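You operate a simulated robot arm through the tools that you are given. There is no shell and no other tool. Be economical: measure what you need, move in short steps, check, and stop when the job is done.

You are at the controls of a simulated two-armed robot. One attempt, no reset.

JOB
Put the green pad from the kit bench top on the second shelf from the bottom of the tall rack and the grey pad on the kit bench shelf. Take the foam block from the kit bench top and put it on the top of the wood-topped bench. Take the white board and leave it on top of the white panel. Take the blue board and leave it on the top of the test cart. Take the folded cloth on the top of the wood-topped bench and put it away on the middle shelf of the black cart. Push the lid of the cream box shut. Do these in any order.

The check looks at the end state, three seconds after you hand in, the way a careful person would. Anything else that was tipped, shoved, dropped, spilled or broken makes it a failure. A push-on lid holds only when it is set on centred and level and pressed home; a screw cap is set on level and turned clockwise until tight. Flat cloth is picked up by pressing the open fingertips on it (5 to 10 N) and closing them slowly along it; thin cloth reads only 2 to 8 mm in the jaws.

ROBOT AND FRAMES
Two 7-joint arms with fingered hands on one trunk, on a base that drives. Base frame: it is fixed to the floor where the robot stands at the start and does not move with it; the origin is under the middle of the robot, x ahead of it, y to its left, z up; the surface under the hand at the start is at about z = 860. Readings come in mm, degrees, newtons and seconds.
The left shoulder is at the start at [99, 173, 1102], the right one opposite. With the tool pointing down near the work surface each hand reaches from about 460 to 820 mm from the robot's upright axis, wherever it stands, measured 20 degrees to its own side. Places, roughly: blue board [2500, 1750, 750]; foam block (20x9x6 cm) [600, 1200, 900]; folded cloth (6x5x5 cm) [5000, 1200, 900]; kit bench shelf (188x26 cm) [460, 760, 200]; lid of the cream box [2700, 1500, 900]; middle shelf of the black cart [6900, 7300, 400]; pad [750, 0, 1000]; second shelf of the tall rack [-1700, -100, 700]; top of the test cart [1400, 4900, 800]; top of the wood-topped bench [5000, 800, 900]; white board [2500, 1500, 750]; white panel (15x15x4 cm) [7000, 700, 900]. Payload 3.5 kg a hand.
The TCP of each hand is the grasp point between the finger pads, 30 mm short of the fingertips. In the tool frame z runs along the fingers and y along their closing line. The gripper opens to 104 mm. The gripper's body begins 35 mm behind the TCP. The gripper is a hand of 3 fingers: y runs from the thumb to the fingers, the wrist lies at [-15, -104, -178] in the tool frame, and closing takes about 1.5 s.
Orientation is told as [roll, pitch, yaw] about the base's x, y, z axes, in that order, counted from this pose: with the fingers straight down and the wrist toward the robot, the tool's x, y and z point along [0, 1, 0], [1, 0, 0] and [0, 0, -1] of the base frame.

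CONTROLS
- The arms move only by the tool drive_tool. It takes "left_moves", "right_moves" or both (then of equal length, played together; a hand with none holds still); each is one flat list of numbers, 6 for each row, row after row: the turn, a rotation vector about the base's x, y, z in degrees, then the shift along the base's x, y, z in mm. In form: [ax, ay, az, x, y, z, ax, ay, az, x, y, z, ...]. A call has 1 to 8 rows; each row shifts and turns the commanded pose from where the row before left it. "left_jaw" and "right_jaw" are, for a hand that has rows, the gripper command, from -1 (shut) to 1 (fully open), values between in proportion, set as the call begins (left out, the last holds). Each row takes 0.2 s and may step no farther than 50 mm and 8.6 degrees from the row before; otherwise, or with a gripper value out of range, the whole call is refused. A pose out of reach is approached as far as the arm can. The call stops where the force on the tool passes 40 N (or 10 N more than at its start, if that is more) or the arm is blocked; 0.2 s more then pass. The fingers move at their own pace (about 72 mm/s each) and stop on an object; they squeeze with about 33 N. The grip force told is the motor's: it shows also when the fingers shut on nothing. Time passes only in rows, and 0.2 s behind the last, so rows that do not move let the fingers close. It gives the time, the measured TCP pose, the force on the tool (base axes), the opening and the grip force at its end, in the units of the frame above (readings bear some noise), with the torque about the TCP (base axes, N m) and any sound that the robot's microphone picked up, and new pictures: "show" is both (left out), scene, wrist or none (wrist: the cameras of the hands that moved).
- Cameras (640 x 400 px; columns grow to the right, rows downward): "scene" is now at [199.9, 17.4, 1287.1]; the picture's right is [0.19, -0.98, 0.00], its down [-0.47, -0.09, -0.88] and it looks along [0.86, 0.16, -0.47] (base axes); focal length 271 px, centre (320, 200). "left" rides on the left gripper at [-64, -94, -117] in its tool frame; the picture's right is [-0.72, -0.33, 0.61], its down [0.64, -0.65, 0.40] and it looks along [0.27, 0.68, 0.68] (tool axes); focal length 238 px, centre (320, 200). "right" rides on the right gripper at [64, -94, -117] in its tool frame; the picture's right is [-0.72, 0.33, -0.61], its down [-0.64, -0.65, 0.40] and it looks along [-0.27, 0.68, 0.68] (tool axes); focal length 238 px, centre (320, 200). There is no depth. A picture from a camera that has moved, and an enlarged one, comes with that camera's place and axes in the base frame and with its lens.
- slide_trunk(by): slides the trunk up (or, below 0, down) by that many mm; the arms and the scene camera ride with it, the base frame stays. It gives what a move gives, with no picture.
- base_move(legs): drives the robot by 1 to 6 legs, each [ahead, left, turn to the left] in mm, mm and degrees, along the robot's own axes; the way and the turn of a leg run together, so that a leg with both is an arc; at most 1500 mm and 180 degrees a leg. The arms and the cameras ride along, it lands a little off, and it stops where it bumps. It gives what a move gives, and a new picture of the scene camera.
- finger_targets(index, middle, thumb_bend, thumb_turn, hand): sets how far each is bent, from 0 (flat) to 1 (curled in); at 0.3 the hand is open as for a grip, at 0.7 the pads meet at the TCP. One left out holds its place. A second passes; each finger stops where it meets its share of the squeeze, and holds until it gets a number again. A gripper value or a shape takes the hand back. It gives what a move gives, with no picture; readings hold the bend of each and the force on the fingers (four entries, about 0 where the hand has none), thumb and palm. thumb_turn goes from beside the hand (0) to across from the fingers (1), as for a grip.
- hand_shape(shape, hand): the hand has 3 fingers and takes this shape, open, in about a second: jaw (thumb against the fingers, like two jaws); tri (thumb and two fingers); tip (a fingertip pinch); poke (one finger out to press); point (the index stretched); flat (the hand flat); cup (the hand cupped); fist (a fist). The gripper value then closes the fingers along that shape, each until it touches; the sizes above hold for jaw. It gives what a move gives, with no picture.
- head_to(pan, tilt): turns the head with the scene camera to pan (to the left, within 86 degrees either way) and tilt (down, from -29 to 69), counted from straight ahead of the robot. It gives what a move gives, and a new picture of the scene camera.
- enlarge(camera, box): a new picture of the part [left, top, right, bottom] of that camera's present view, enlarged. The clock stands still meanwhile.
- sign_off(): hands the job in; it is judged then, once.

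Work in short steps. Places have to be worked out from the pictures, the camera data and where the tool is seen: move nearer, look again, correct. Check each grasp and each placing, and mend what went wrong. You have 196 turns and 260 pictures in all, those below and enlarged ones among them. Open the grippers and draw the arms clear of the work before you hand the job in, unless the task says otherwise.

The tools are called after ">>>" by a JSON object that holds its "method" and its "body". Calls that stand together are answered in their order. drive_tool: Moves the arms, as the interface text tells. Its arguments: {"type":"object","properties":{"left_moves":{"type":"array"},"left_jaw":{"type":"number"},"right_moves":{"type":"array"},"right_jaw":{"type":"number"},"show":{"type":"string","enum":["both","scene","wrist","none"]}},"required":[]} The other tools are called the same way: slide_trunk (by) slides the trunk up or down; hand_shape (shape, hand) gives the hand a shape; finger_targets (index, middle, thumb_bend, thumb_turn, hand) moves the fingers one by one; base_move (legs) drives the base; head_to (pan, tilt) turns the head that bears the scene camera; enlarge (camera, box) takes an enlarged picture of a part of a camera's view; sign_off () hands the job in.

At the start:

```text
clock: 0.0
left_tool_pos: [472.0, 341.6, 1136.9]
left_tcp_rot: [0.0, 0.0, 0.1]
left_force: [0.7, 0.6, 0.1]
left_ft_torque: [0.01, -0.02, 0.01]
left_grip_width: 103.7
left_finger_force: 0.1
left_shape: jaw
left_bend: [0.3, 0.3, 0.3, 0.98]
left_finger forces: [0.1, 0.1, 0.1, 0.0, 0.0, 0.0]
right_tool_pos: [507.3, -83.3, 1103.1]
right_tcp_rot: [0.0, 0.0, 0.0]
right_force: [-0.5, -0.4, 0.7]
right_ft_torque: [-0.04, 0.01, 0.05]
right_grip_width: 103.8
right_finger_force: 0.1
right_shape: jaw
right_bend: [0.3, 0.3, 0.3, 0.98]
right_finger forces: [0.0, 0.1, 0.1, 0.1, 0.0, 0.1]
trunk travel left (down, up): [-200.0, 554.0]
robot x, y, heading: [-0.4, 4.3, -0.0]
head pan, tilt: [10.7, 28.4]
```

scene: 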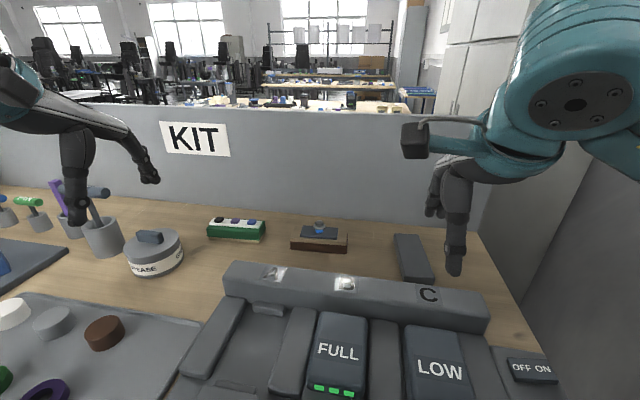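
right: 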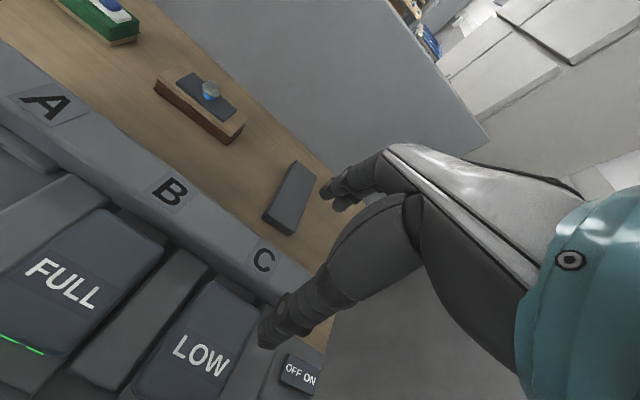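
left: 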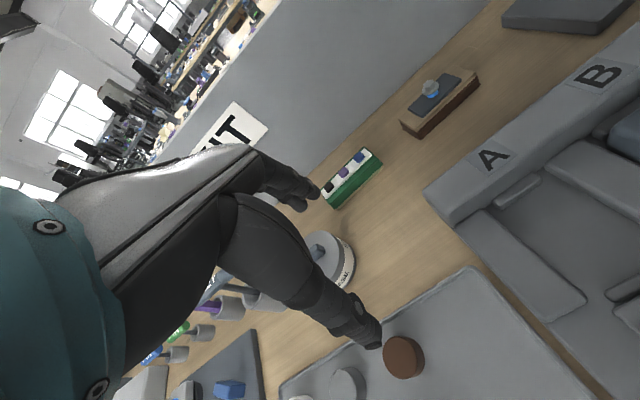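

I start by looking around the kit bench to find the pads and the foam block.

>>> {"method": "head_to", "body": {"pan": 45, "tilt": 35}}

>>> {"method": "head_to", "body": {"pan": 0, "tilt": 55}}

>>> {"method": "head_to", "body": {"pan": 86, "tilt": 20}}

>>> {"method": "head_to", "body": {"pan": -86, "tilt": 20}}

```text
clock: 1.0
left_tool_pos: [471.1, 342.0, 1136.3]
left_tcp_rot: [0.0, 0.0, 0.0]
left_force: [1.1, -0.4, -0.6]
left_ft_torque: [0.01, -0.01, 0.01]
left_grip_width: 103.6
left_finger_force: 0.1
left_shape: jaw
left_bend: [0.3, 0.3, 0.3, 0.98]
left_finger forces: [0.1, 0.1, 0.0, 0.0, 0.0, 0.0]
right_tool_pos: [506.7, -82.8, 1103.2]
right_tcp_rot: [0.0, 0.0, 0.0]
right_force: [-0.2, 0.2, -0.1]
right_ft_torque: [-0.03, 0.03, 0.01]
right_grip_width: 103.6
right_finger_force: 0.1
right_shape: jaw
right_bend: [0.3, 0.3, 0.3, 0.98]
right_finger forces: [0.0, 0.0, 0.0, 0.0, 0.0, 0.0]
trunk travel left (down, up): [-200.0, 554.0]
robot x, y, heading: [1.9, 0.3, 0.2]
head pan, tilt: [45.0, 35.0]
camera scene: at [172.7, 62.7, 1276.7], right [0.71, -0.71, 0.0], down [-0.41, -0.41, -0.82], along [0.58, 0.58, -0.57], focal length 271 px, centre (320, 200)
```

scene: 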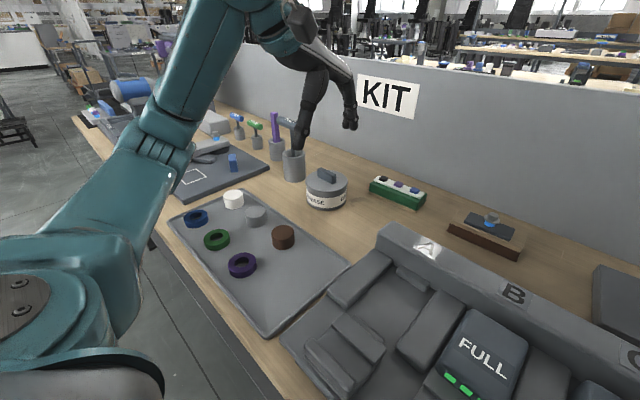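

```text
clock: 2.1
left_tool_pos: [470.8, 341.2, 1136.1]
left_tcp_rot: [0.0, 0.0, 0.0]
left_force: [0.9, 0.7, 0.5]
left_ft_torque: [0.0, 0.01, -0.02]
left_grip_width: 103.7
left_finger_force: 0.0
left_shape: jaw
left_bend: [0.3, 0.3, 0.3, 0.98]
left_finger forces: [0.0, 0.0, 0.0, 0.0, 0.0, 0.0]
right_tool_pos: [506.3, -81.6, 1102.9]
right_tcp_rot: [0.0, 0.0, 0.0]
right_force: [-0.7, 0.8, 0.0]
right_ft_torque: [0.0, 0.0, 0.03]
right_grip_width: 103.6
right_finger_force: 0.0
right_shape: jaw
right_bend: [0.3, 0.3, 0.3, 0.98]
right_finger forces: [0.1, 0.1, 0.0, 0.1, 0.1, 0.1]
trunk travel left (down, up): [-200.0, 554.0]
robot x, y, heading: [-3.4, 0.9, 0.0]
head pan, tilt: [0.0, 55.0]
camera scene: at [182.5, 0.6, 1248.5], right [0.0, -1.0, 0.0], down [-0.82, 0.0, -0.57], along [0.57, 0.0, -0.82], focal length 271 px, centre (320, 200)
```

scene: 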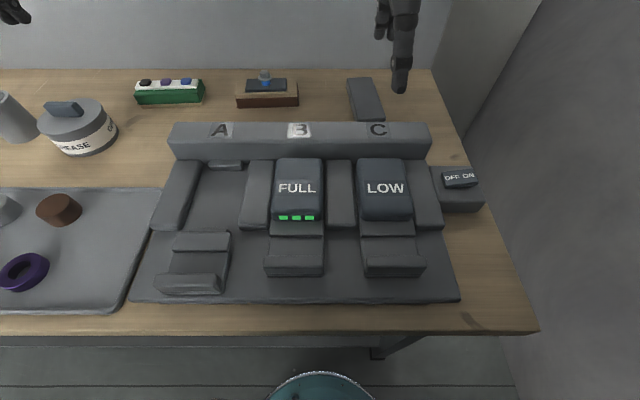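

```text
clock: 3.7
left_tool_pos: [470.9, 340.1, 1136.7]
left_tcp_rot: [0.0, 0.0, -0.1]
left_force: [-0.1, 0.3, -0.9]
left_ft_torque: [0.01, -0.03, -0.02]
left_grip_width: 103.5
left_finger_force: 0.0
left_shape: jaw
left_bend: [0.3, 0.3, 0.3, 0.98]
left_finger forces: [0.0, 0.0, 0.0, 0.1, 0.0, 0.0]
right_tool_pos: [507.0, -83.4, 1102.8]
right_tcp_rot: [0.0, 0.1, 0.0]
right_force: [0.3, 0.5, -1.0]
right_ft_torque: [0.0, 0.0, -0.04]
right_grip_width: 103.7
right_finger_force: 0.1
right_shape: jaw
right_bend: [0.3, 0.3, 0.3, 0.98]
right_finger forces: [0.0, 0.0, 0.0, 0.0, 0.0, 0.0]
trunk travel left (down, up): [-200.0, 554.0]
robot x, y, heading: [0.5, 0.5, -0.4]
head pan, tilt: [85.9, 20.0]
camera scene: at [117.0, 93.4, 1300.5], right [1.0, -0.07, 0.0], down [-0.02, -0.34, -0.94], along [0.07, 0.94, -0.34], focal length 271 px, centre (320, 200)
```

scene: 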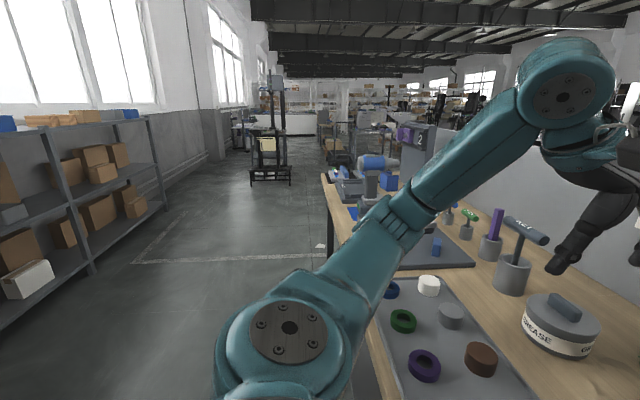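

```text
clock: 6.3
left_tool_pos: [470.4, 341.9, 1136.6]
left_tcp_rot: [0.0, 0.0, 0.1]
left_force: [0.0, 1.5, -0.2]
left_ft_torque: [0.0, -0.02, -0.05]
left_grip_width: 103.6
left_finger_force: 0.0
left_shape: jaw
left_bend: [0.3, 0.3, 0.3, 0.98]
left_finger forces: [0.0, 0.0, 0.0, 0.0, 0.0, 0.0]
right_tool_pos: [506.4, -82.9, 1102.5]
right_tcp_rot: [0.0, 0.0, -0.1]
right_force: [0.0, -0.2, 0.0]
right_ft_torque: [0.0, 0.0, -0.01]
right_grip_width: 103.5
right_finger_force: 0.1
right_shape: jaw
right_bend: [0.3, 0.3, 0.3, 0.98]
right_finger forces: [0.0, 0.0, 0.0, 0.1, 0.1, 0.0]
trunk travel left (down, up): [-200.0, 554.0]
robot x, y, heading: [-3.8, -0.5, 0.3]
head pan, tilt: [-85.9, 20.0]
camera scene: at [117.0, -92.4, 1300.5], right [-1.0, -0.07, 0.0], down [-0.02, 0.34, -0.94], along [0.07, -0.94, -0.34], focal length 271 px, centre (320, 200)
```

scene: 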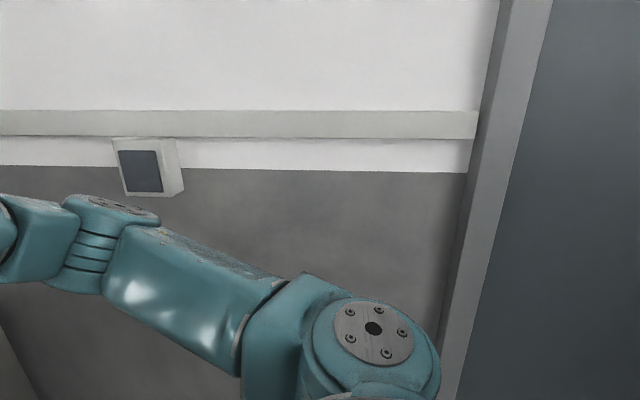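

Enlarging likely pads on the bench top.

>>> {"method": "head_to", "body": {"pan": 0, "tilt": 35}}

>>> {"method": "enlarge", "body": {"camera": "scene", "box": [90, 170, 490, 330]}}

>>> {"method": "enlarge", "body": {"camera": "left", "box": [300, 0, 640, 230]}}

```text
clock: 7.9
left_tool_pos: [470.4, 340.8, 1136.9]
left_tcp_rot: [0.0, 0.0, 0.1]
left_force: [-0.2, 0.2, 0.0]
left_ft_torque: [0.02, 0.0, 0.04]
left_grip_width: 103.8
left_finger_force: 0.0
left_shape: jaw
left_bend: [0.3, 0.3, 0.3, 0.98]
left_finger forces: [0.0, 0.0, 0.0, 0.1, 0.0, 0.1]
right_tool_pos: [506.8, -83.2, 1102.7]
right_tcp_rot: [0.0, 0.1, 0.0]
right_force: [-1.2, -0.3, 0.4]
right_ft_torque: [0.0, 0.0, -0.01]
right_grip_width: 103.7
right_finger_force: 0.0
right_shape: jaw
right_bend: [0.3, 0.3, 0.3, 0.98]
right_finger forces: [0.0, 0.0, 0.0, 0.0, 0.1, 0.2]
trunk travel left (down, up): [-200.0, 554.0]
robot x, y, heading: [0.6, 0.3, -0.0]
head pan, tilt: [0.0, 35.0]
camera scene: at [198.4, 0.4, 1276.7], right [0.0, -1.0, 0.0], down [-0.57, 0.0, -0.82], along [0.82, 0.0, -0.57], focal length 271 px, centre (320, 200)
```

scene: 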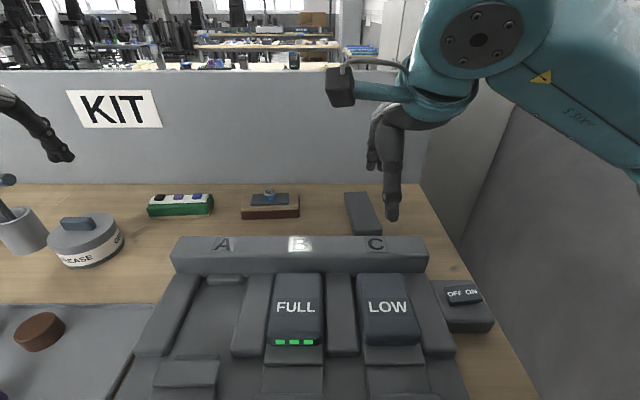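

```text
1.60 times, centred on (290, 250) of scene
camera zoom: at [198.4, 0.4, 1276.7], right [0.0, -1.0, 0.0], down [-0.57, 0.0, -0.82], along [0.82, 0.0, -0.57], focal length 434 px, centre (368, 120)
```

zoom: 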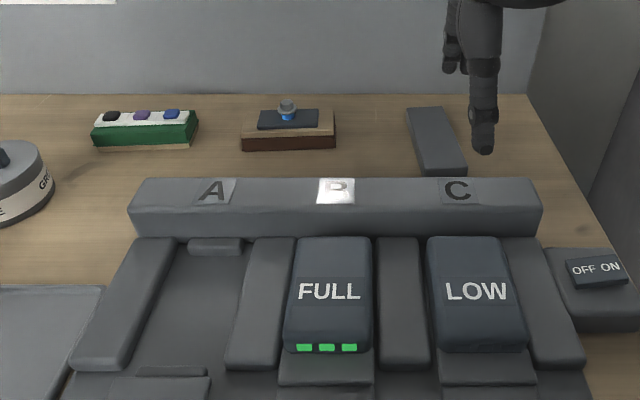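

```text
1.74 times, centred on (470, 115) of left
camera zoom: at [375.3, 277.6, 1252.9], right [-0.33, -0.72, -0.61], down [-0.65, 0.64, -0.4], along [0.68, 0.27, -0.68], focal length 414 px, centre (59, 348)
```

zoom: 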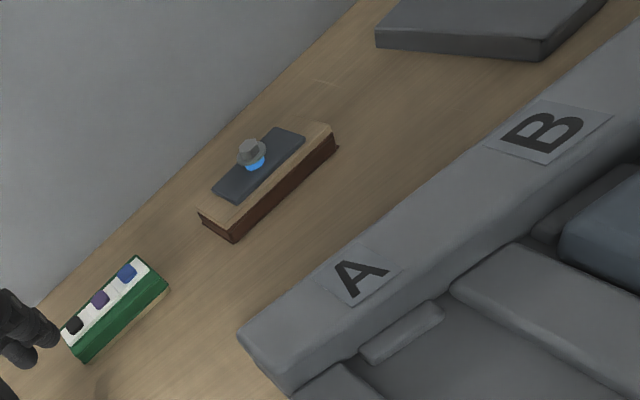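

Zoom tighter on each candidate.

>>> {"method": "enlarge", "body": {"camera": "scene", "box": [130, 175, 320, 235]}}

>>> {"method": "enlarge", "body": {"camera": "right", "box": [40, 0, 360, 250]}}

```text
3.37 times, centred on (225, 205) of scene
camera zoom: at [198.4, 0.4, 1276.7], right [0.0, -1.0, 0.0], down [-0.57, 0.0, -0.82], along [0.82, 0.0, -0.57], focal length 914 px, centre (640, 183)
```

zoom: 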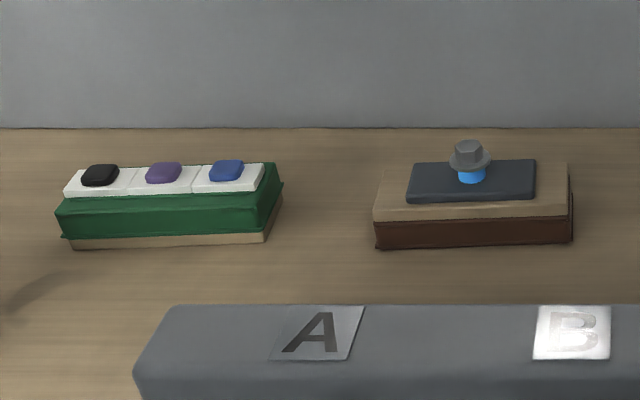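

```text
1.60 times, centred on (200, 125) of right
camera zoom: at [414.2, -19.0, 1219.3], right [0.33, -0.72, 0.61], down [-0.65, -0.64, -0.4], along [0.68, -0.27, -0.68], focal length 381 px, centre (512, 320)
```

zoom: 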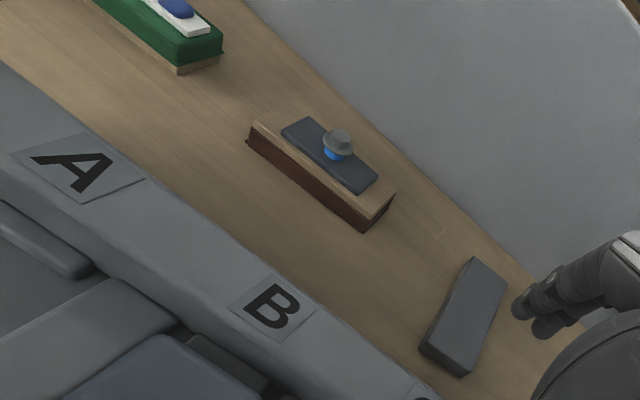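

I'll raise the trunk for clearance and view, then shift left along the bench to see the rest of its top.

>>> {"method": "slide_trunk", "body": {"by": 200}}

>>> {"method": "base_move", "body": {"legs": [[-100, 800, 0]]}}

>>> {"method": "head_to", "body": {"pan": 0, "tilt": 45}}

>>> {"method": "head_to", "body": {"pan": 50, "tilt": 30}}

```text
clock: 10.1
left_tool_pos: [470.7, 342.6, 1335.8]
left_tcp_rot: [0.0, 0.1, 0.0]
left_force: [-0.2, 0.2, 0.0]
left_ft_torque: [-0.01, 0.03, 0.0]
left_grip_width: 103.9
left_finger_force: 0.0
left_shape: jaw
left_bend: [0.3, 0.3, 0.3, 0.98]
left_finger forces: [0.0, 0.0, 0.1, 0.0, 0.0, 0.0]
right_tool_pos: [507.3, -83.6, 1302.3]
right_tcp_rot: [0.1, 0.1, 0.1]
right_force: [-0.2, -0.2, 1.0]
right_ft_torque: [-0.01, -0.01, -0.04]
right_grip_width: 103.7
right_finger_force: 0.1
right_shape: jaw
right_bend: [0.3, 0.3, 0.3, 0.98]
right_finger forces: [0.0, 0.1, 0.1, 0.1, 0.1, 0.0]
trunk travel left (down, up): [-400.0, 354.0]
robot x, y, heading: [0.5, 0.1, 0.0]
head pan, tilt: [0.0, 35.0]
```

```text
clock: 14.5
left_tool_pos: [375.8, 1157.6, 1337.2]
left_tcp_rot: [0.1, -0.1, -0.3]
left_force: [-0.4, 0.1, 0.1]
left_ft_torque: [0.06, -0.02, 0.02]
left_grip_width: 103.6
left_finger_force: 0.1
left_shape: jaw
left_bend: [0.3, 0.3, 0.3, 0.98]
left_finger forces: [0.0, 0.1, 0.1, 0.0, 0.1, 0.1]
right_tool_pos: [409.8, 731.3, 1302.2]
right_tcp_rot: [0.0, 0.0, -0.3]
right_force: [0.8, 0.0, 0.1]
right_ft_torque: [-0.02, 0.03, -0.01]
right_grip_width: 103.9
right_finger_force: 0.1
right_shape: jaw
right_bend: [0.3, 0.3, 0.3, 0.98]
right_finger forces: [0.0, 0.0, 0.0, 0.0, 0.1, 0.1]
trunk travel left (down, up): [-400.0, 354.0]
robot x, y, heading: [-96.0, 820.8, -0.5]
head pan, tilt: [0.0, 35.0]
camera scene: at [27.5, 818.2, 1480.5], right [-0.01, -1.0, 0.0], down [-0.57, 0.0, -0.82], along [0.82, 0.0, -0.57], focal length 271 px, centre (320, 200)
```

scene: 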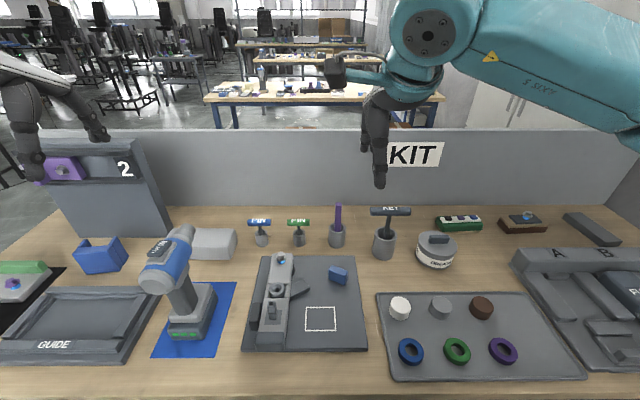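

```text
clock: 15.2
left_tool_pos: [375.9, 1157.1, 1335.7]
left_tcp_rot: [-0.1, 0.0, -0.2]
left_force: [0.3, -0.7, 1.2]
left_ft_torque: [0.0, -0.02, 0.01]
left_grip_width: 103.5
left_finger_force: 0.1
left_shape: jaw
left_bend: [0.3, 0.3, 0.3, 0.98]
left_finger forces: [0.0, 0.0, 0.1, 0.0, 0.0, 0.1]
right_tool_pos: [409.8, 732.1, 1302.3]
right_tcp_rot: [0.0, 0.0, -0.4]
right_force: [0.3, -0.7, -0.8]
right_ft_torque: [-0.01, 0.01, 0.03]
right_grip_width: 103.6
right_finger_force: 0.1
right_shape: jaw
right_bend: [0.3, 0.3, 0.3, 0.98]
right_finger forces: [0.0, 0.1, 0.0, 0.1, 0.1, 0.1]
trunk travel left (down, up): [-400.0, 354.0]
robot x, y, heading: [-92.8, 816.0, -0.4]
head pan, tilt: [0.0, 45.0]
camera scene: at [20.8, 817.9, 1465.7], right [-0.01, -1.0, 0.0], down [-0.71, 0.0, -0.71], along [0.71, 0.0, -0.71], focal length 271 px, centre (320, 200)
```

scene: 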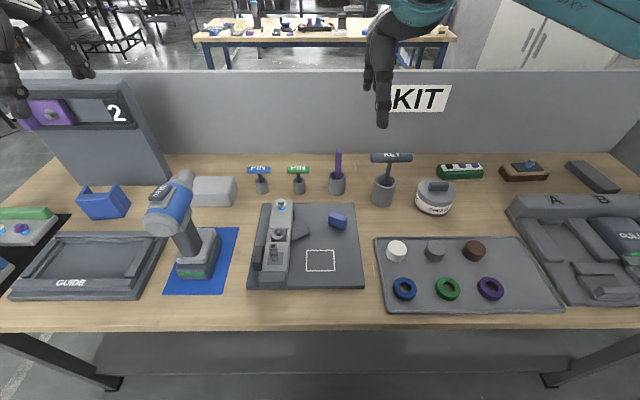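

```text
clock: 16.4
left_tool_pos: [376.3, 1156.5, 1337.0]
left_tcp_rot: [0.0, 0.1, -0.3]
left_force: [0.4, 0.4, -0.2]
left_ft_torque: [0.01, -0.02, 0.03]
left_grip_width: 103.6
left_finger_force: 0.1
left_shape: jaw
left_bend: [0.3, 0.3, 0.3, 0.98]
left_finger forces: [0.0, 0.0, 0.1, 0.0, 0.1, 0.1]
right_tool_pos: [410.1, 732.4, 1303.4]
right_tcp_rot: [0.0, 0.0, -0.3]
right_force: [-0.1, 0.3, -0.8]
right_ft_torque: [-0.02, -0.01, 0.0]
right_grip_width: 103.7
right_finger_force: 0.0
right_shape: jaw
right_bend: [0.3, 0.3, 0.3, 0.98]
right_finger forces: [0.0, 0.1, 0.0, 0.0, 0.1, 0.1]
trunk travel left (down, up): [-400.0, 354.0]
robot x, y, heading: [-95.5, 818.0, -0.2]
head pan, tilt: [50.0, 30.0]
camera scene: at [-1.9, 887.4, 1488.3], right [0.76, -0.65, 0.0], down [-0.32, -0.38, -0.87], along [0.56, 0.66, -0.5], focal length 271 px, centre (320, 200)
```

scene: 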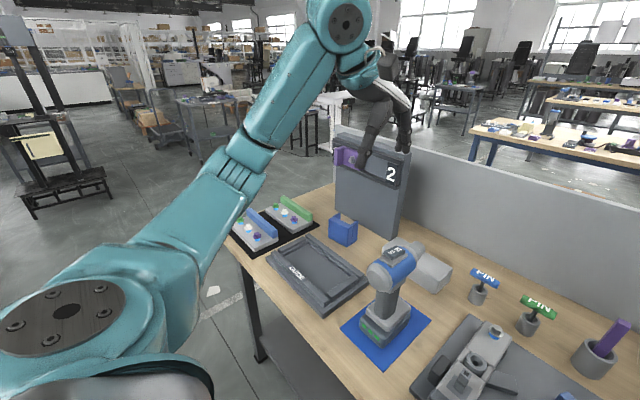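

The foam block is the light block behind the drill. The pads look like the green block and the plain grey slab at the right end; I drive back between them for a close look.

>>> {"method": "base_move", "body": {"legs": [[0, -690, 0], [80, 0, 0]]}}

>>> {"method": "head_to", "body": {"pan": 0, "tilt": 40}}

```text
clock: 20.8
left_tool_pos: [452.8, 478.2, 1335.3]
left_tcp_rot: [0.0, -0.1, -0.5]
left_force: [-0.4, -1.2, -0.1]
left_ft_torque: [0.0, 0.01, -0.04]
left_grip_width: 103.5
left_finger_force: 0.0
left_shape: jaw
left_bend: [0.3, 0.3, 0.3, 0.98]
left_finger forces: [0.1, 0.0, 0.1, 0.0, 0.0, 0.0]
right_tool_pos: [483.9, 53.4, 1303.5]
right_tcp_rot: [0.0, 0.1, -0.6]
right_force: [-0.3, -0.5, 0.1]
right_ft_torque: [0.02, 0.01, 0.01]
right_grip_width: 103.7
right_finger_force: 0.1
right_shape: jaw
right_bend: [0.3, 0.3, 0.3, 0.98]
right_finger forces: [0.0, 0.1, 0.1, 0.0, 0.1, 0.1]
trunk travel left (down, up): [-400.0, 354.0]
robot x, y, heading: [-19.3, 140.4, -0.9]
head pan, tilt: [50.0, 30.0]
camera scene: at [73.6, 210.2, 1488.2], right [0.76, -0.65, 0.0], down [-0.33, -0.38, -0.87], along [0.56, 0.66, -0.5], focal length 271 px, centre (320, 200)
```

scene: 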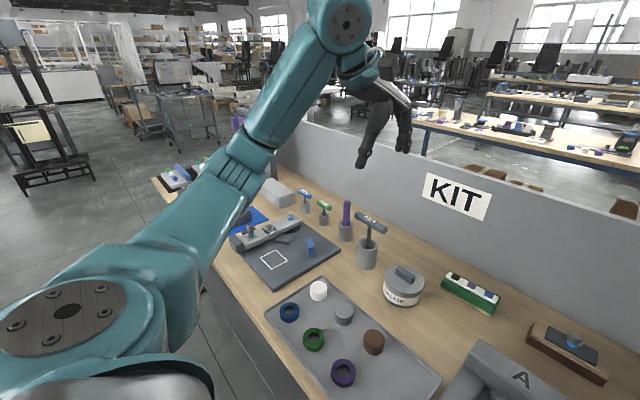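

```text
clock: 22.0
left_tool_pos: [451.4, 478.7, 1336.7]
left_tcp_rot: [0.0, 0.1, -0.6]
left_force: [-0.8, 0.2, 0.3]
left_ft_torque: [0.0, 0.02, 0.02]
left_grip_width: 103.5
left_finger_force: 0.1
left_shape: jaw
left_bend: [0.3, 0.3, 0.3, 0.98]
left_finger forces: [0.0, 0.1, 0.0, 0.1, 0.1, 0.1]
right_tool_pos: [482.7, 53.2, 1303.5]
right_tcp_rot: [-0.1, 0.1, -0.7]
right_force: [0.0, -0.6, 0.1]
right_ft_torque: [0.01, 0.01, -0.03]
right_grip_width: 103.5
right_finger_force: 0.1
right_shape: jaw
right_bend: [0.3, 0.3, 0.3, 0.98]
right_finger forces: [0.0, 0.0, 0.0, 0.1, 0.1, 0.0]
trunk travel left (down, up): [-400.0, 354.0]
robot x, y, heading: [-22.3, 138.4, -0.6]
head pan, tilt: [0.0, 40.0]
camera scene: at [98.7, 140.7, 1473.0], right [-0.01, -1.0, 0.0], down [-0.64, 0.01, -0.77], along [0.77, -0.01, -0.64], focal length 271 px, centre (320, 200)
```

scene: 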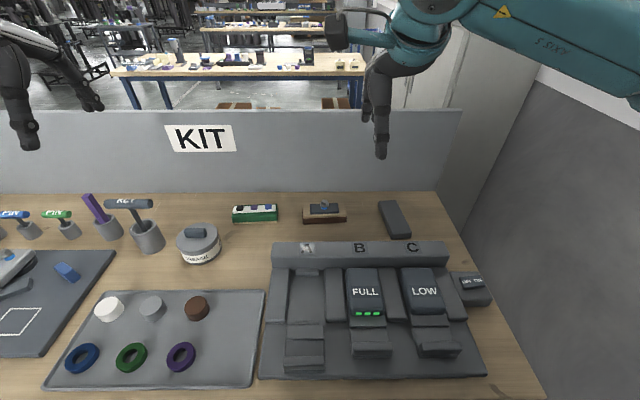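

Zooming at the green block and grey slab again from this higher view.

>>> {"method": "enlarge", "body": {"camera": "scene", "box": [220, 190, 300, 240]}}

>>> {"method": "enlarge", "body": {"camera": "scene", "box": [360, 190, 440, 240]}}

>>> {"method": "enlarge", "body": {"camera": "scene", "box": [60, 280, 240, 392]}}

```text
8.00 times, centred on (260, 215) of scene
camera zoom: at [98.7, 140.7, 1473.0], right [-0.01, -1.0, 0.0], down [-0.64, 0.01, -0.77], along [0.77, -0.01, -0.64], focal length 2170 px, centre (800, 80)
```

zoom: 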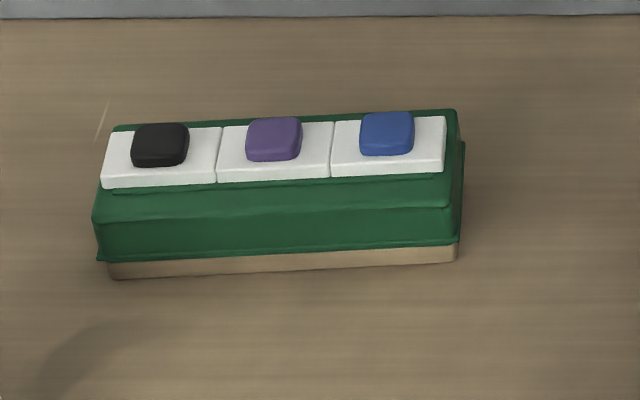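

```text
8.00 times, centred on (400, 215) of scene
camera zoom: at [98.7, 140.7, 1473.0], right [-0.01, -1.0, 0.0], down [-0.64, 0.01, -0.77], along [0.77, -0.01, -0.64], focal length 2170 px, centre (-320, 80)
```

zoom: 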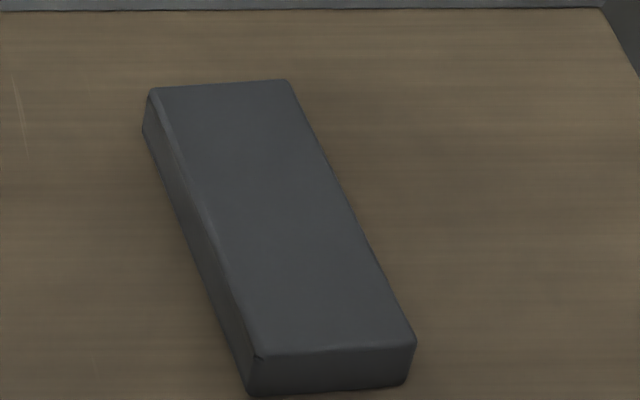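

```text
3.56 times, centred on (150, 336) of scene
camera zoom: at [98.7, 140.7, 1473.0], right [-0.01, -1.0, 0.0], down [-0.64, 0.01, -0.77], along [0.77, -0.01, -0.64], focal length 964 px, centre (924, -284)
```

zoom: 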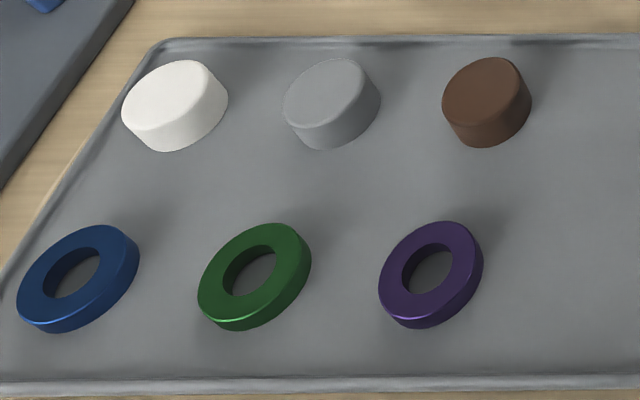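

The green pad sits at about [745, 342], the grey slab at about [717, -101] with its long side along x. I lower the trunk a bit and bring the left hand above the green one, while turning the right hand for the grey one.

>>> {"method": "slide_trunk", "body": {"by": -150}}

>>> {"method": "drive_tool", "body": {"left_moves": [0, 0, 0.5, 37, -17, -22, 0, 0, 0.5, 37, -17, -22, 0, 0, 0.5, 37, -17, -22, 0, 0, 0.5, 37, -17, -22, 0, 0, 0.5, 37, -17, -22, 0, 0, 0.5, 37, -17, -22, 0, 0, 0.5, 37, -17, -22, 0, 0, 0, 34, -17, -22], "right_moves": [0, 0, -8.5, 29, -19, -5, 0, 0, -8.5, 29, -19, -5, 0, 0, -8.5, 29, -19, -5, 0, 0, -8.5, 29, -19, -5, 0, 0, -8.5, 29, -19, -5, 0, 0, -8.5, 29, -19, -5, 0, 0, -8.5, 29, -19, -5, 0, 0, -8.5, 29, -19, -5]}}

```text
clock: 23.7
left_tool_pos: [450.0, 477.6, 1186.9]
left_tcp_rot: [0.0, -0.2, -0.6]
left_force: [0.9, -0.1, 0.3]
left_ft_torque: [-0.02, -0.02, -0.02]
left_grip_width: 103.7
left_finger_force: 0.1
left_shape: jaw
left_bend: [0.3, 0.3, 0.3, 0.98]
left_finger forces: [0.1, 0.0, 0.1, 0.0, 0.0, 0.0]
right_tool_pos: [481.9, 52.2, 1154.5]
right_tcp_rot: [0.0, -0.1, -0.6]
right_force: [-0.4, 0.0, 1.0]
right_ft_torque: [0.01, -0.01, -0.02]
right_grip_width: 103.4
right_finger_force: 0.1
right_shape: jaw
right_bend: [0.3, 0.3, 0.3, 0.98]
right_finger forces: [0.0, 0.1, 0.0, 0.0, 0.0, 0.0]
trunk travel left (down, up): [-250.0, 504.0]
robot x, y, heading: [-21.3, 140.3, -0.6]
head pan, tilt: [0.0, 40.0]
```

```text
clock: 25.5
left_tool_pos: [745.6, 342.6, 1011.3]
left_tcp_rot: [0.0, -0.2, 2.7]
left_force: [0.7, -0.2, -0.6]
left_ft_torque: [-0.04, 0.0, -0.02]
left_grip_width: 103.9
left_finger_force: 0.0
left_shape: jaw
left_bend: [0.3, 0.3, 0.3, 0.98]
left_finger forces: [0.0, 0.0, 0.1, 0.0, 0.1, 0.0]
right_tool_pos: [669.4, -107.4, 1102.5]
right_tcp_rot: [0.0, 0.1, -68.7]
right_force: [-0.2, -0.1, 0.3]
right_ft_torque: [-0.02, 0.04, -0.01]
right_grip_width: 103.9
right_finger_force: 0.0
right_shape: jaw
right_bend: [0.3, 0.3, 0.3, 0.98]
right_finger forces: [0.0, 0.1, 0.0, 0.1, 0.1, 0.1]
right hand out of reach, approached as far as the arm can: row 7, 8
trunk travel left (down, up): [-250.0, 504.0]
robot x, y, heading: [-19.6, 142.0, -0.8]
head pan, tilt: [0.0, 40.0]
camera scene: at [149.8, 139.5, 1320.6], right [-0.01, -1.0, 0.0], down [-0.64, 0.01, -0.77], along [0.77, -0.01, -0.64], focal length 271 px, centre (320, 200)
camera right: at [697.1, 4.4, 1217.9], right [-0.55, -0.56, 0.61], down [-0.83, 0.38, -0.4], along [0.0, -0.73, -0.68], focal length 238 px, centre (320, 200)
camera left: at [652.7, 274.1, 1126.9], right [-0.29, -0.73, -0.62], down [-0.68, 0.61, -0.4], along [0.67, 0.3, -0.68], focal length 238 px, centre (320, 200)
```

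scene: 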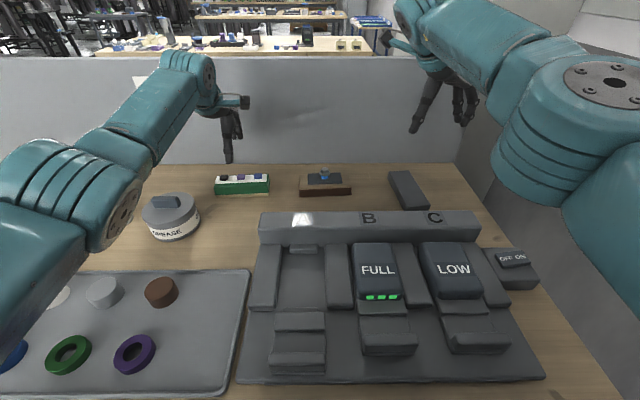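
right: 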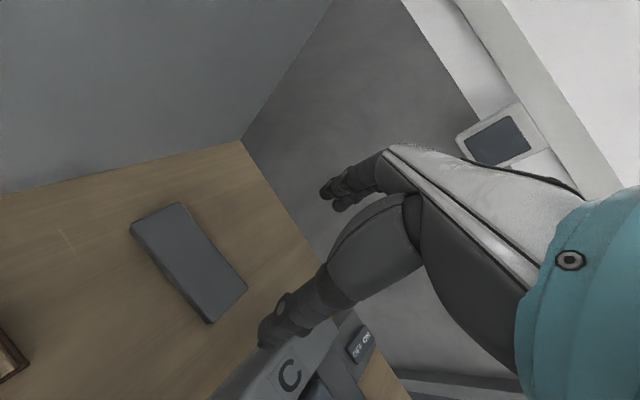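
left: 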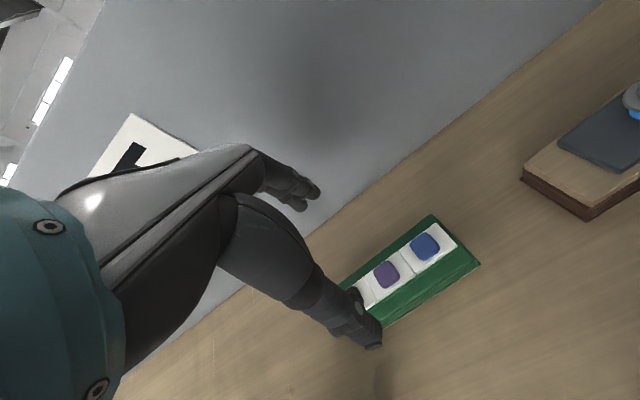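

Left hand is centred over the green pad. The right hand can't reach the needed yaw here, so I'll get grey later with the base turned. Descend left onto the green pad.

>>> {"method": "drive_tool", "body": {"left_moves": [0, 0, 0, 0, 0, -30, 0, 0, 0, 0, 0, -30, 0, 0, 0, 0, 0, -30, 0, 0, 0, 0, 0, -16], "show": "wrist"}}

```text
clock: 26.5
left_tool_pos: [744.8, 342.3, 905.3]
left_tcp_rot: [-0.1, 0.0, 2.9]
left_force: [0.9, -0.3, 0.5]
left_ft_torque: [0.01, -0.01, -0.01]
left_grip_width: 103.7
left_finger_force: 0.1
left_shape: jaw
left_bend: [0.3, 0.3, 0.3, 0.98]
left_finger forces: [0.0, 0.1, 0.0, 0.0, 0.0, 0.0]
right_tool_pos: [669.6, -105.9, 1101.9]
right_tcp_rot: [0.0, 0.0, -68.6]
right_force: [1.0, 0.1, 0.5]
right_ft_torque: [-0.03, 0.05, 0.02]
right_grip_width: 103.8
right_finger_force: 0.0
right_shape: jaw
right_bend: [0.3, 0.3, 0.3, 0.98]
right_finger forces: [0.1, 0.0, 0.0, 0.0, 0.1, 0.0]
trunk travel left (down, up): [-250.0, 504.0]
robot x, y, heading: [-27.3, 139.8, -0.7]
head pan, tilt: [0.0, 40.0]
camera left: at [652.4, 273.6, 1021.4], right [-0.29, -0.73, -0.61], down [-0.68, 0.61, -0.4], along [0.67, 0.3, -0.68], focal length 238 px, centre (320, 200)
```

left: 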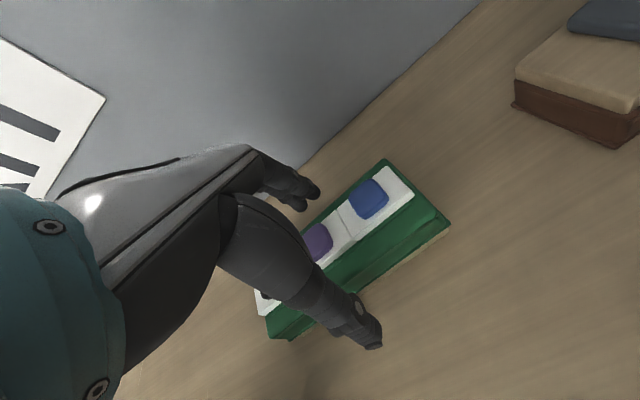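

Straddling the pad; a few mm lower, then close gently.

>>> {"method": "drive_tool", "body": {"left_moves": [0, 0, 0, 0, 0, -5, 0, 0, 0, 0, 0, -4], "show": "none"}}

>>> {"method": "drive_tool", "body": {"left_moves": [0, 0, 0, 0, 0, 0, 0, 0, 0, 0, 0, 0, 0, 0, 0, 0, 0, 0, 0, 0, 0, 0, 0, 0, 0, 0, 0, 0, 0, 0, 0, 0, 0, 0, 0, 0, 0, 0, 0, 0, 0, 0, 0, 0, 0, 0, 0, 0], "left_jaw": -1, "show": "wrist"}}

```text
clock: 27.1
left_tool_pos: [743.5, 343.3, 894.8]
left_tcp_rot: [0.0, 0.0, 2.9]
left_force: [-0.6, 0.3, 0.0]
left_ft_torque: [0.01, -0.01, -0.02]
left_grip_width: 103.9
left_finger_force: 0.0
left_shape: jaw
left_bend: [0.3, 0.3, 0.3, 0.98]
left_finger forces: [0.1, 0.0, 0.0, 0.0, 0.1, 0.0]
right_tool_pos: [670.4, -105.8, 1101.1]
right_tcp_rot: [0.1, 0.0, -68.6]
right_force: [-0.6, -0.1, -0.4]
right_ft_torque: [0.01, 0.01, 0.0]
right_grip_width: 104.3
right_finger_force: 0.0
right_shape: jaw
right_bend: [0.3, 0.3, 0.3, 0.98]
right_finger forces: [0.1, 0.0, 0.1, 0.1, 0.0, 0.1]
trunk travel left (down, up): [-250.0, 504.0]
robot x, y, heading: [-26.2, 142.4, -0.6]
head pan, tilt: [0.0, 40.0]
```

```text
clock: 28.9
left_tool_pos: [744.1, 341.4, 895.3]
left_tcp_rot: [0.0, -0.1, 2.9]
left_force: [-0.2, -0.1, 0.5]
left_ft_torque: [-0.01, -0.01, -0.02]
left_grip_width: 51.3
left_finger_force: 33.1
left_shape: jaw
left_bend: [0.74, 0.47, 0.67, 1.0]
left_finger forces: [19.3, 10.7, 0.0, 0.1, 30.0, 0.0]
right_tool_pos: [669.3, -105.3, 1102.1]
right_tcp_rot: [0.0, 0.1, -68.6]
right_force: [0.1, -0.4, 0.0]
right_ft_torque: [-0.03, 0.02, 0.02]
right_grip_width: 104.1
right_finger_force: 0.1
right_shape: jaw
right_bend: [0.3, 0.3, 0.3, 0.98]
right_finger forces: [0.0, 0.1, 0.0, 0.0, 0.0, 0.0]
trunk travel left (down, up): [-250.0, 504.0]
robot x, y, heading: [-24.3, 142.7, -0.8]
head pan, tilt: [0.0, 40.0]
camera left: at [651.3, 273.1, 1011.2], right [-0.29, -0.73, -0.61], down [-0.68, 0.61, -0.4], along [0.67, 0.3, -0.68], focal length 238 px, centre (320, 200)
```

left: 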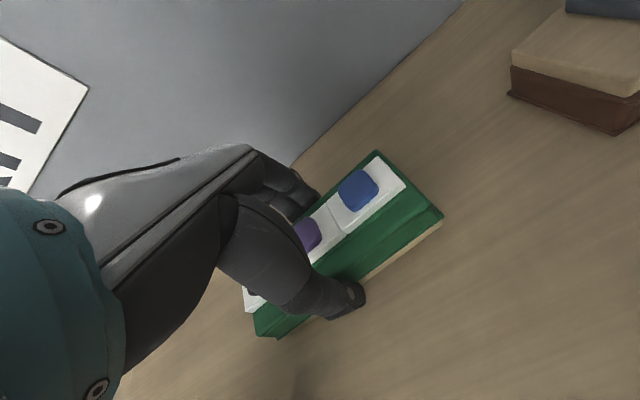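

Gripped at 51 mm. Lift gently and look.

>>> {"method": "drive_tool", "body": {"left_moves": [0, 0, 0, 0, 0, 10, 0, 0, 0, 0, 0, 20, 0, 0, 0, 0, 0, 30, 0, 0, 0, 0, 0, 40], "show": "both"}}

```text
clock: 29.9
left_tool_pos: [745.6, 345.5, 995.8]
left_tcp_rot: [0.0, 0.1, 2.9]
left_force: [-0.5, 0.2, -3.2]
left_ft_torque: [0.01, -0.02, 0.01]
left_grip_width: 51.1
left_finger_force: 33.2
left_shape: jaw
left_bend: [0.74, 0.47, 0.67, 1.0]
left_finger forces: [19.4, 10.8, 0.0, 0.0, 30.2, 0.1]
right_tool_pos: [668.6, -105.7, 1101.1]
right_tcp_rot: [0.0, -0.1, -68.6]
right_force: [-0.1, 0.4, 0.4]
right_ft_torque: [0.02, -0.01, -0.02]
right_grip_width: 103.9
right_finger_force: 0.1
right_shape: jaw
right_bend: [0.3, 0.3, 0.3, 0.98]
right_finger forces: [0.0, 0.1, 0.0, 0.0, 0.1, 0.1]
trunk travel left (down, up): [-250.0, 504.0]
robot x, y, heading: [-23.4, 138.9, -0.8]
head pan, tilt: [0.0, 40.0]
camera scene: at [149.3, 139.9, 1320.7], right [-0.01, -1.0, 0.0], down [-0.64, 0.01, -0.77], along [0.77, -0.01, -0.64], focal length 271 px, centre (320, 200)
camera left: at [653.5, 276.6, 1113.2], right [-0.29, -0.73, -0.61], down [-0.69, 0.61, -0.4], along [0.67, 0.3, -0.68], focal length 238 px, centre (320, 200)
```

scene: 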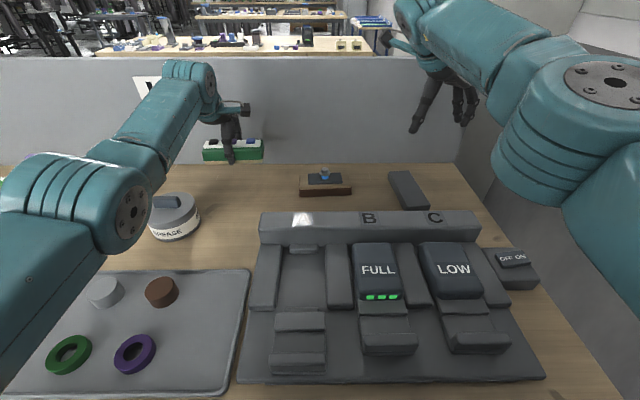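
left: 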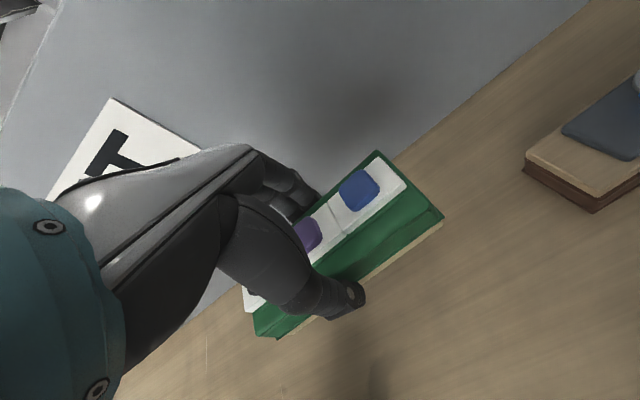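

Held level. Retract both hands toward the robot and up, then shift left and turn right for the grey slab.

>>> {"method": "drive_tool", "body": {"left_moves": [0, 0, 0, -20, 10, 35, 0, 0, 0, -38, 10, 30, 0, 0, 0, -38, 10, 30, 0, 0, 0, -38, 10, 30, 0, 0, 0, -38, 10, 25, 0, 0, 0, -38, 10, 0], "right_moves": [0, 0, 0, -30, 15, 10, 0, 0, 0, -30, 15, 10, 0, 0, 0, -30, 15, 10, 0, 0, 0, -30, 15, 10, 0, 0, 0, -30, 15, 10, 0, 0, 0, -30, 15, 0], "show": "none"}}

>>> {"method": "base_move", "body": {"legs": [[20, 170, 0], [0, 0, -28]]}}

```text
clock: 31.3
left_tool_pos: [532.6, 404.4, 1146.0]
left_tcp_rot: [0.0, 0.0, 2.9]
left_force: [0.4, 0.6, -3.8]
left_ft_torque: [-0.02, -0.02, 0.02]
left_grip_width: 51.2
left_finger_force: 32.6
left_shape: jaw
left_bend: [0.74, 0.48, 0.67, 1.0]
left_finger forces: [19.3, 10.9, 0.0, 0.0, 30.4, 0.0]
right_tool_pos: [490.4, -15.4, 1151.6]
right_tcp_rot: [-0.1, 0.0, -68.7]
right_force: [0.1, 0.4, 0.5]
right_ft_torque: [-0.04, -0.01, 0.02]
right_grip_width: 104.1
right_finger_force: 0.0
right_shape: jaw
right_bend: [0.3, 0.3, 0.3, 0.98]
right_finger forces: [0.1, 0.0, 0.0, 0.0, 0.0, 0.0]
trunk travel left (down, up): [-250.0, 504.0]
robot x, y, heading: [-21.7, 141.7, -0.9]
head pan, tilt: [0.0, 40.0]
```

```text
clock: 34.2
left_tool_pos: [613.9, 273.3, 1146.5]
left_tcp_rot: [-0.1, -0.1, -25.9]
left_force: [0.1, 0.2, -3.8]
left_ft_torque: [-0.01, -0.03, 0.01]
left_grip_width: 50.9
left_finger_force: 33.1
left_shape: jaw
left_bend: [0.74, 0.48, 0.67, 1.0]
left_finger forces: [19.1, 10.7, 0.0, 0.0, 29.9, 0.0]
right_tool_pos: [375.4, -75.1, 1151.9]
right_tcp_rot: [0.0, -0.1, -97.5]
right_force: [0.0, 0.4, 0.0]
right_ft_torque: [-0.01, -0.04, 0.03]
right_grip_width: 103.9
right_finger_force: 0.1
right_shape: jaw
right_bend: [0.3, 0.3, 0.3, 0.98]
right_finger forces: [0.1, 0.1, 0.1, 0.0, 0.1, 0.0]
trunk travel left (down, up): [-250.0, 504.0]
robot x, y, heading: [0.9, 311.2, -29.4]
head pan, tilt: [0.0, 40.0]
camera scene: at [149.8, 227.2, 1320.6], right [-0.49, -0.87, 0.0], down [-0.56, 0.32, -0.77], along [0.67, -0.38, -0.64], focal length 271 px, centre (320, 200)
```

scene: 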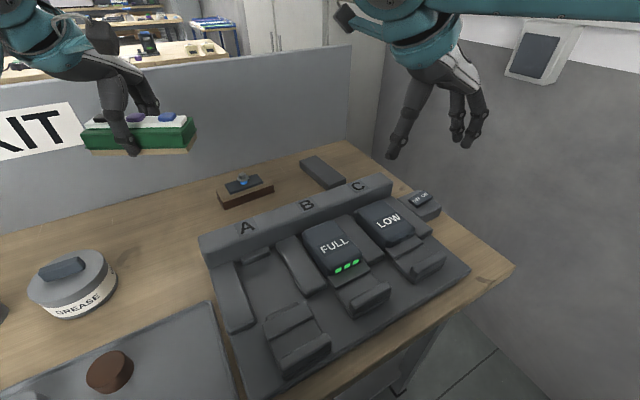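

Now reach the right hand above the slab at about [712, -99], turned to yaw -85.

>>> {"method": "drive_tool", "body": {"right_moves": [0, 0, 1.5, 42, -3, -10, 0, 0, 1.5, 42, -3, -10, 0, 0, 1.5, 42, -3, -15, 0, 0, 1.5, 42, -3, -15, 0, 0, 1.5, 42, -3, -20, 0, 0, 1.5, 42, -3, -20, 0, 0, 1.5, 42, -3, -20, 0, 0, 1.5, 42, -3, -20]}}

```text
clock: 36.0
left_tool_pos: [614.0, 275.2, 1145.8]
left_tcp_rot: [0.0, -0.1, -26.0]
left_force: [-0.2, 0.4, -3.4]
left_ft_torque: [0.0, -0.04, 0.02]
left_grip_width: 50.9
left_finger_force: 33.3
left_shape: jaw
left_bend: [0.74, 0.48, 0.67, 1.0]
left_finger forces: [19.2, 10.7, 0.0, 0.0, 30.0, 0.0]
right_tool_pos: [551.2, -87.7, 1046.7]
right_tcp_rot: [0.0, -0.1, -85.9]
right_force: [-0.4, 0.6, 0.3]
right_ft_torque: [0.02, 0.01, -0.01]
right_grip_width: 104.4
right_finger_force: 0.0
right_shape: jaw
right_bend: [0.3, 0.3, 0.3, 0.97]
right_finger forces: [0.0, 0.1, 0.0, 0.0, 0.0, 0.1]
right hand out of reach, approached as far as the arm can: row 4, 5, 6, 7, 8
trunk travel left (down, up): [-250.0, 504.0]
robot x, y, heading: [2.1, 310.0, -29.7]
head pan, tilt: [0.0, 40.0]
camera scene: at [150.0, 227.9, 1320.6], right [-0.49, -0.87, 0.0], down [-0.56, 0.32, -0.77], along [0.67, -0.38, -0.64], focal length 271 px, centre (320, 200)
camera right: at [609.8, 11.3, 1163.0], right [-0.69, -0.38, 0.61], down [-0.69, 0.6, -0.41], along [-0.22, -0.7, -0.68], focal length 238 px, centre (320, 200)
```

scene: 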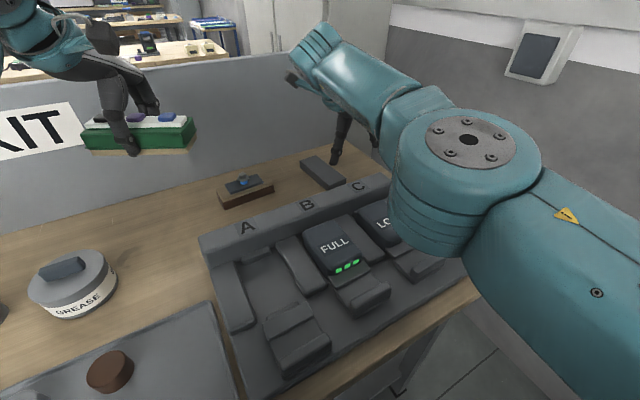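
right: 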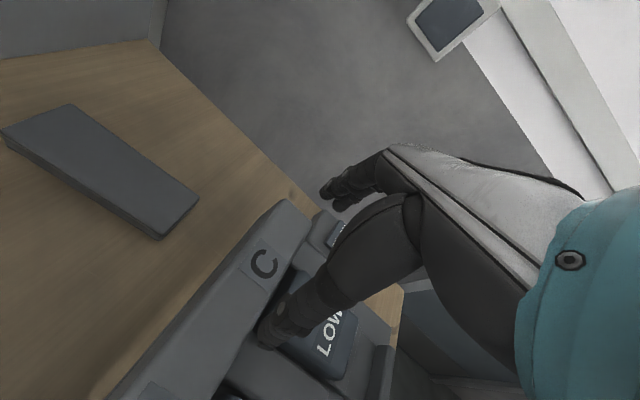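

Reach is limited by the wrist's distance from the shoulder. I retract, face the bench squarely again a bit more forward, and will grip with yaw about -65..-85.

>>> {"method": "drive_tool", "body": {"right_moves": [0, 0, 0, -30, 10, 30, 0, 0, 0, -30, 10, 30, 0, 0, 0, -30, 0, 30, 0, 0, 0, -30, 0, 0, 0, 0, 0, -30, 0, 0], "show": "none"}}

>>> {"method": "base_move", "body": {"legs": [[0, 0, 29.6], [15, -140, 0]]}}

>>> {"method": "slide_trunk", "body": {"by": -50}}

```text
clock: 37.2
left_tool_pos: [615.9, 275.4, 1146.6]
left_tcp_rot: [0.0, -0.1, -25.9]
left_force: [-0.2, 0.4, -4.1]
left_ft_torque: [-0.04, -0.01, 0.0]
left_grip_width: 51.2
left_finger_force: 32.6
left_shape: jaw
left_bend: [0.74, 0.48, 0.67, 1.0]
left_finger forces: [19.0, 10.9, 0.0, 0.0, 29.8, 0.0]
right_tool_pos: [524.5, -71.3, 1167.5]
right_tcp_rot: [-0.2, 0.0, -85.5]
right_force: [-0.2, 0.2, -0.5]
right_ft_torque: [-0.03, 0.03, 0.0]
right_grip_width: 103.9
right_finger_force: 0.0
right_shape: jaw
right_bend: [0.3, 0.3, 0.3, 0.97]
right_finger forces: [0.0, 0.1, 0.1, 0.1, 0.0, 0.0]
right hand out of reach, approached as far as the arm can: row 1, 2, 3, 4, 5
trunk travel left (down, up): [-250.0, 504.0]
robot x, y, heading: [-0.6, 310.3, -29.5]
head pan, tilt: [0.0, 40.0]
```

```text
clock: 40.0
left_tool_pos: [567.9, 445.3, 1146.3]
left_tcp_rot: [0.0, 0.1, 3.8]
left_force: [-0.2, -0.4, -3.3]
left_ft_torque: [0.01, -0.01, 0.01]
left_grip_width: 50.8
left_finger_force: 33.1
left_shape: jaw
left_bend: [0.74, 0.48, 0.67, 1.0]
left_finger forces: [18.9, 10.6, 0.1, 0.0, 29.6, 0.0]
right_tool_pos: [661.2, 100.1, 1166.8]
right_tcp_rot: [0.0, 0.0, -55.7]
right_force: [0.4, -1.0, -0.3]
right_ft_torque: [0.06, 0.01, 0.02]
right_grip_width: 103.9
right_finger_force: 0.0
right_shape: jaw
right_bend: [0.3, 0.3, 0.3, 0.97]
right_finger forces: [0.0, 0.0, 0.0, 0.0, 0.1, 0.1]
trunk travel left (down, up): [-250.0, 504.0]
robot x, y, heading: [9.4, 174.6, 0.1]
head pan, tilt: [0.0, 40.0]
camera scene: at [188.1, 175.6, 1320.6], right [0.0, -1.0, 0.0], down [-0.64, 0.0, -0.77], along [0.77, 0.0, -0.64], focal length 271 px, centre (320, 200)
```

scene: 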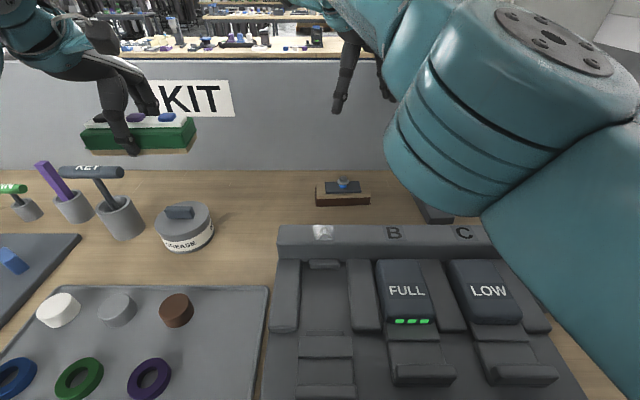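

```text
clock: 40.9
left_tool_pos: [567.1, 445.4, 1096.3]
left_tcp_rot: [-0.1, 0.2, 3.9]
left_force: [-0.8, -0.8, -3.0]
left_ft_torque: [-0.02, -0.03, 0.0]
left_grip_width: 51.0
left_finger_force: 32.8
left_shape: jaw
left_bend: [0.74, 0.48, 0.67, 1.0]
left_finger forces: [19.1, 10.7, 0.0, 0.0, 29.8, 0.1]
right_tool_pos: [676.0, 101.8, 1092.8]
right_tcp_rot: [-2.3, 1.5, -55.8]
right_force: [-0.4, 0.9, -0.9]
right_ft_torque: [-0.01, 0.0, 0.03]
right_grip_width: 104.1
right_finger_force: 0.1
right_shape: jaw
right_bend: [0.3, 0.3, 0.3, 0.97]
right_finger forces: [0.0, 0.1, 0.0, 0.0, 0.0, 0.0]
trunk travel left (down, up): [-200.0, 554.0]
robot x, y, heading: [16.6, 170.4, 0.5]
head pan, tilt: [0.0, 40.0]
```

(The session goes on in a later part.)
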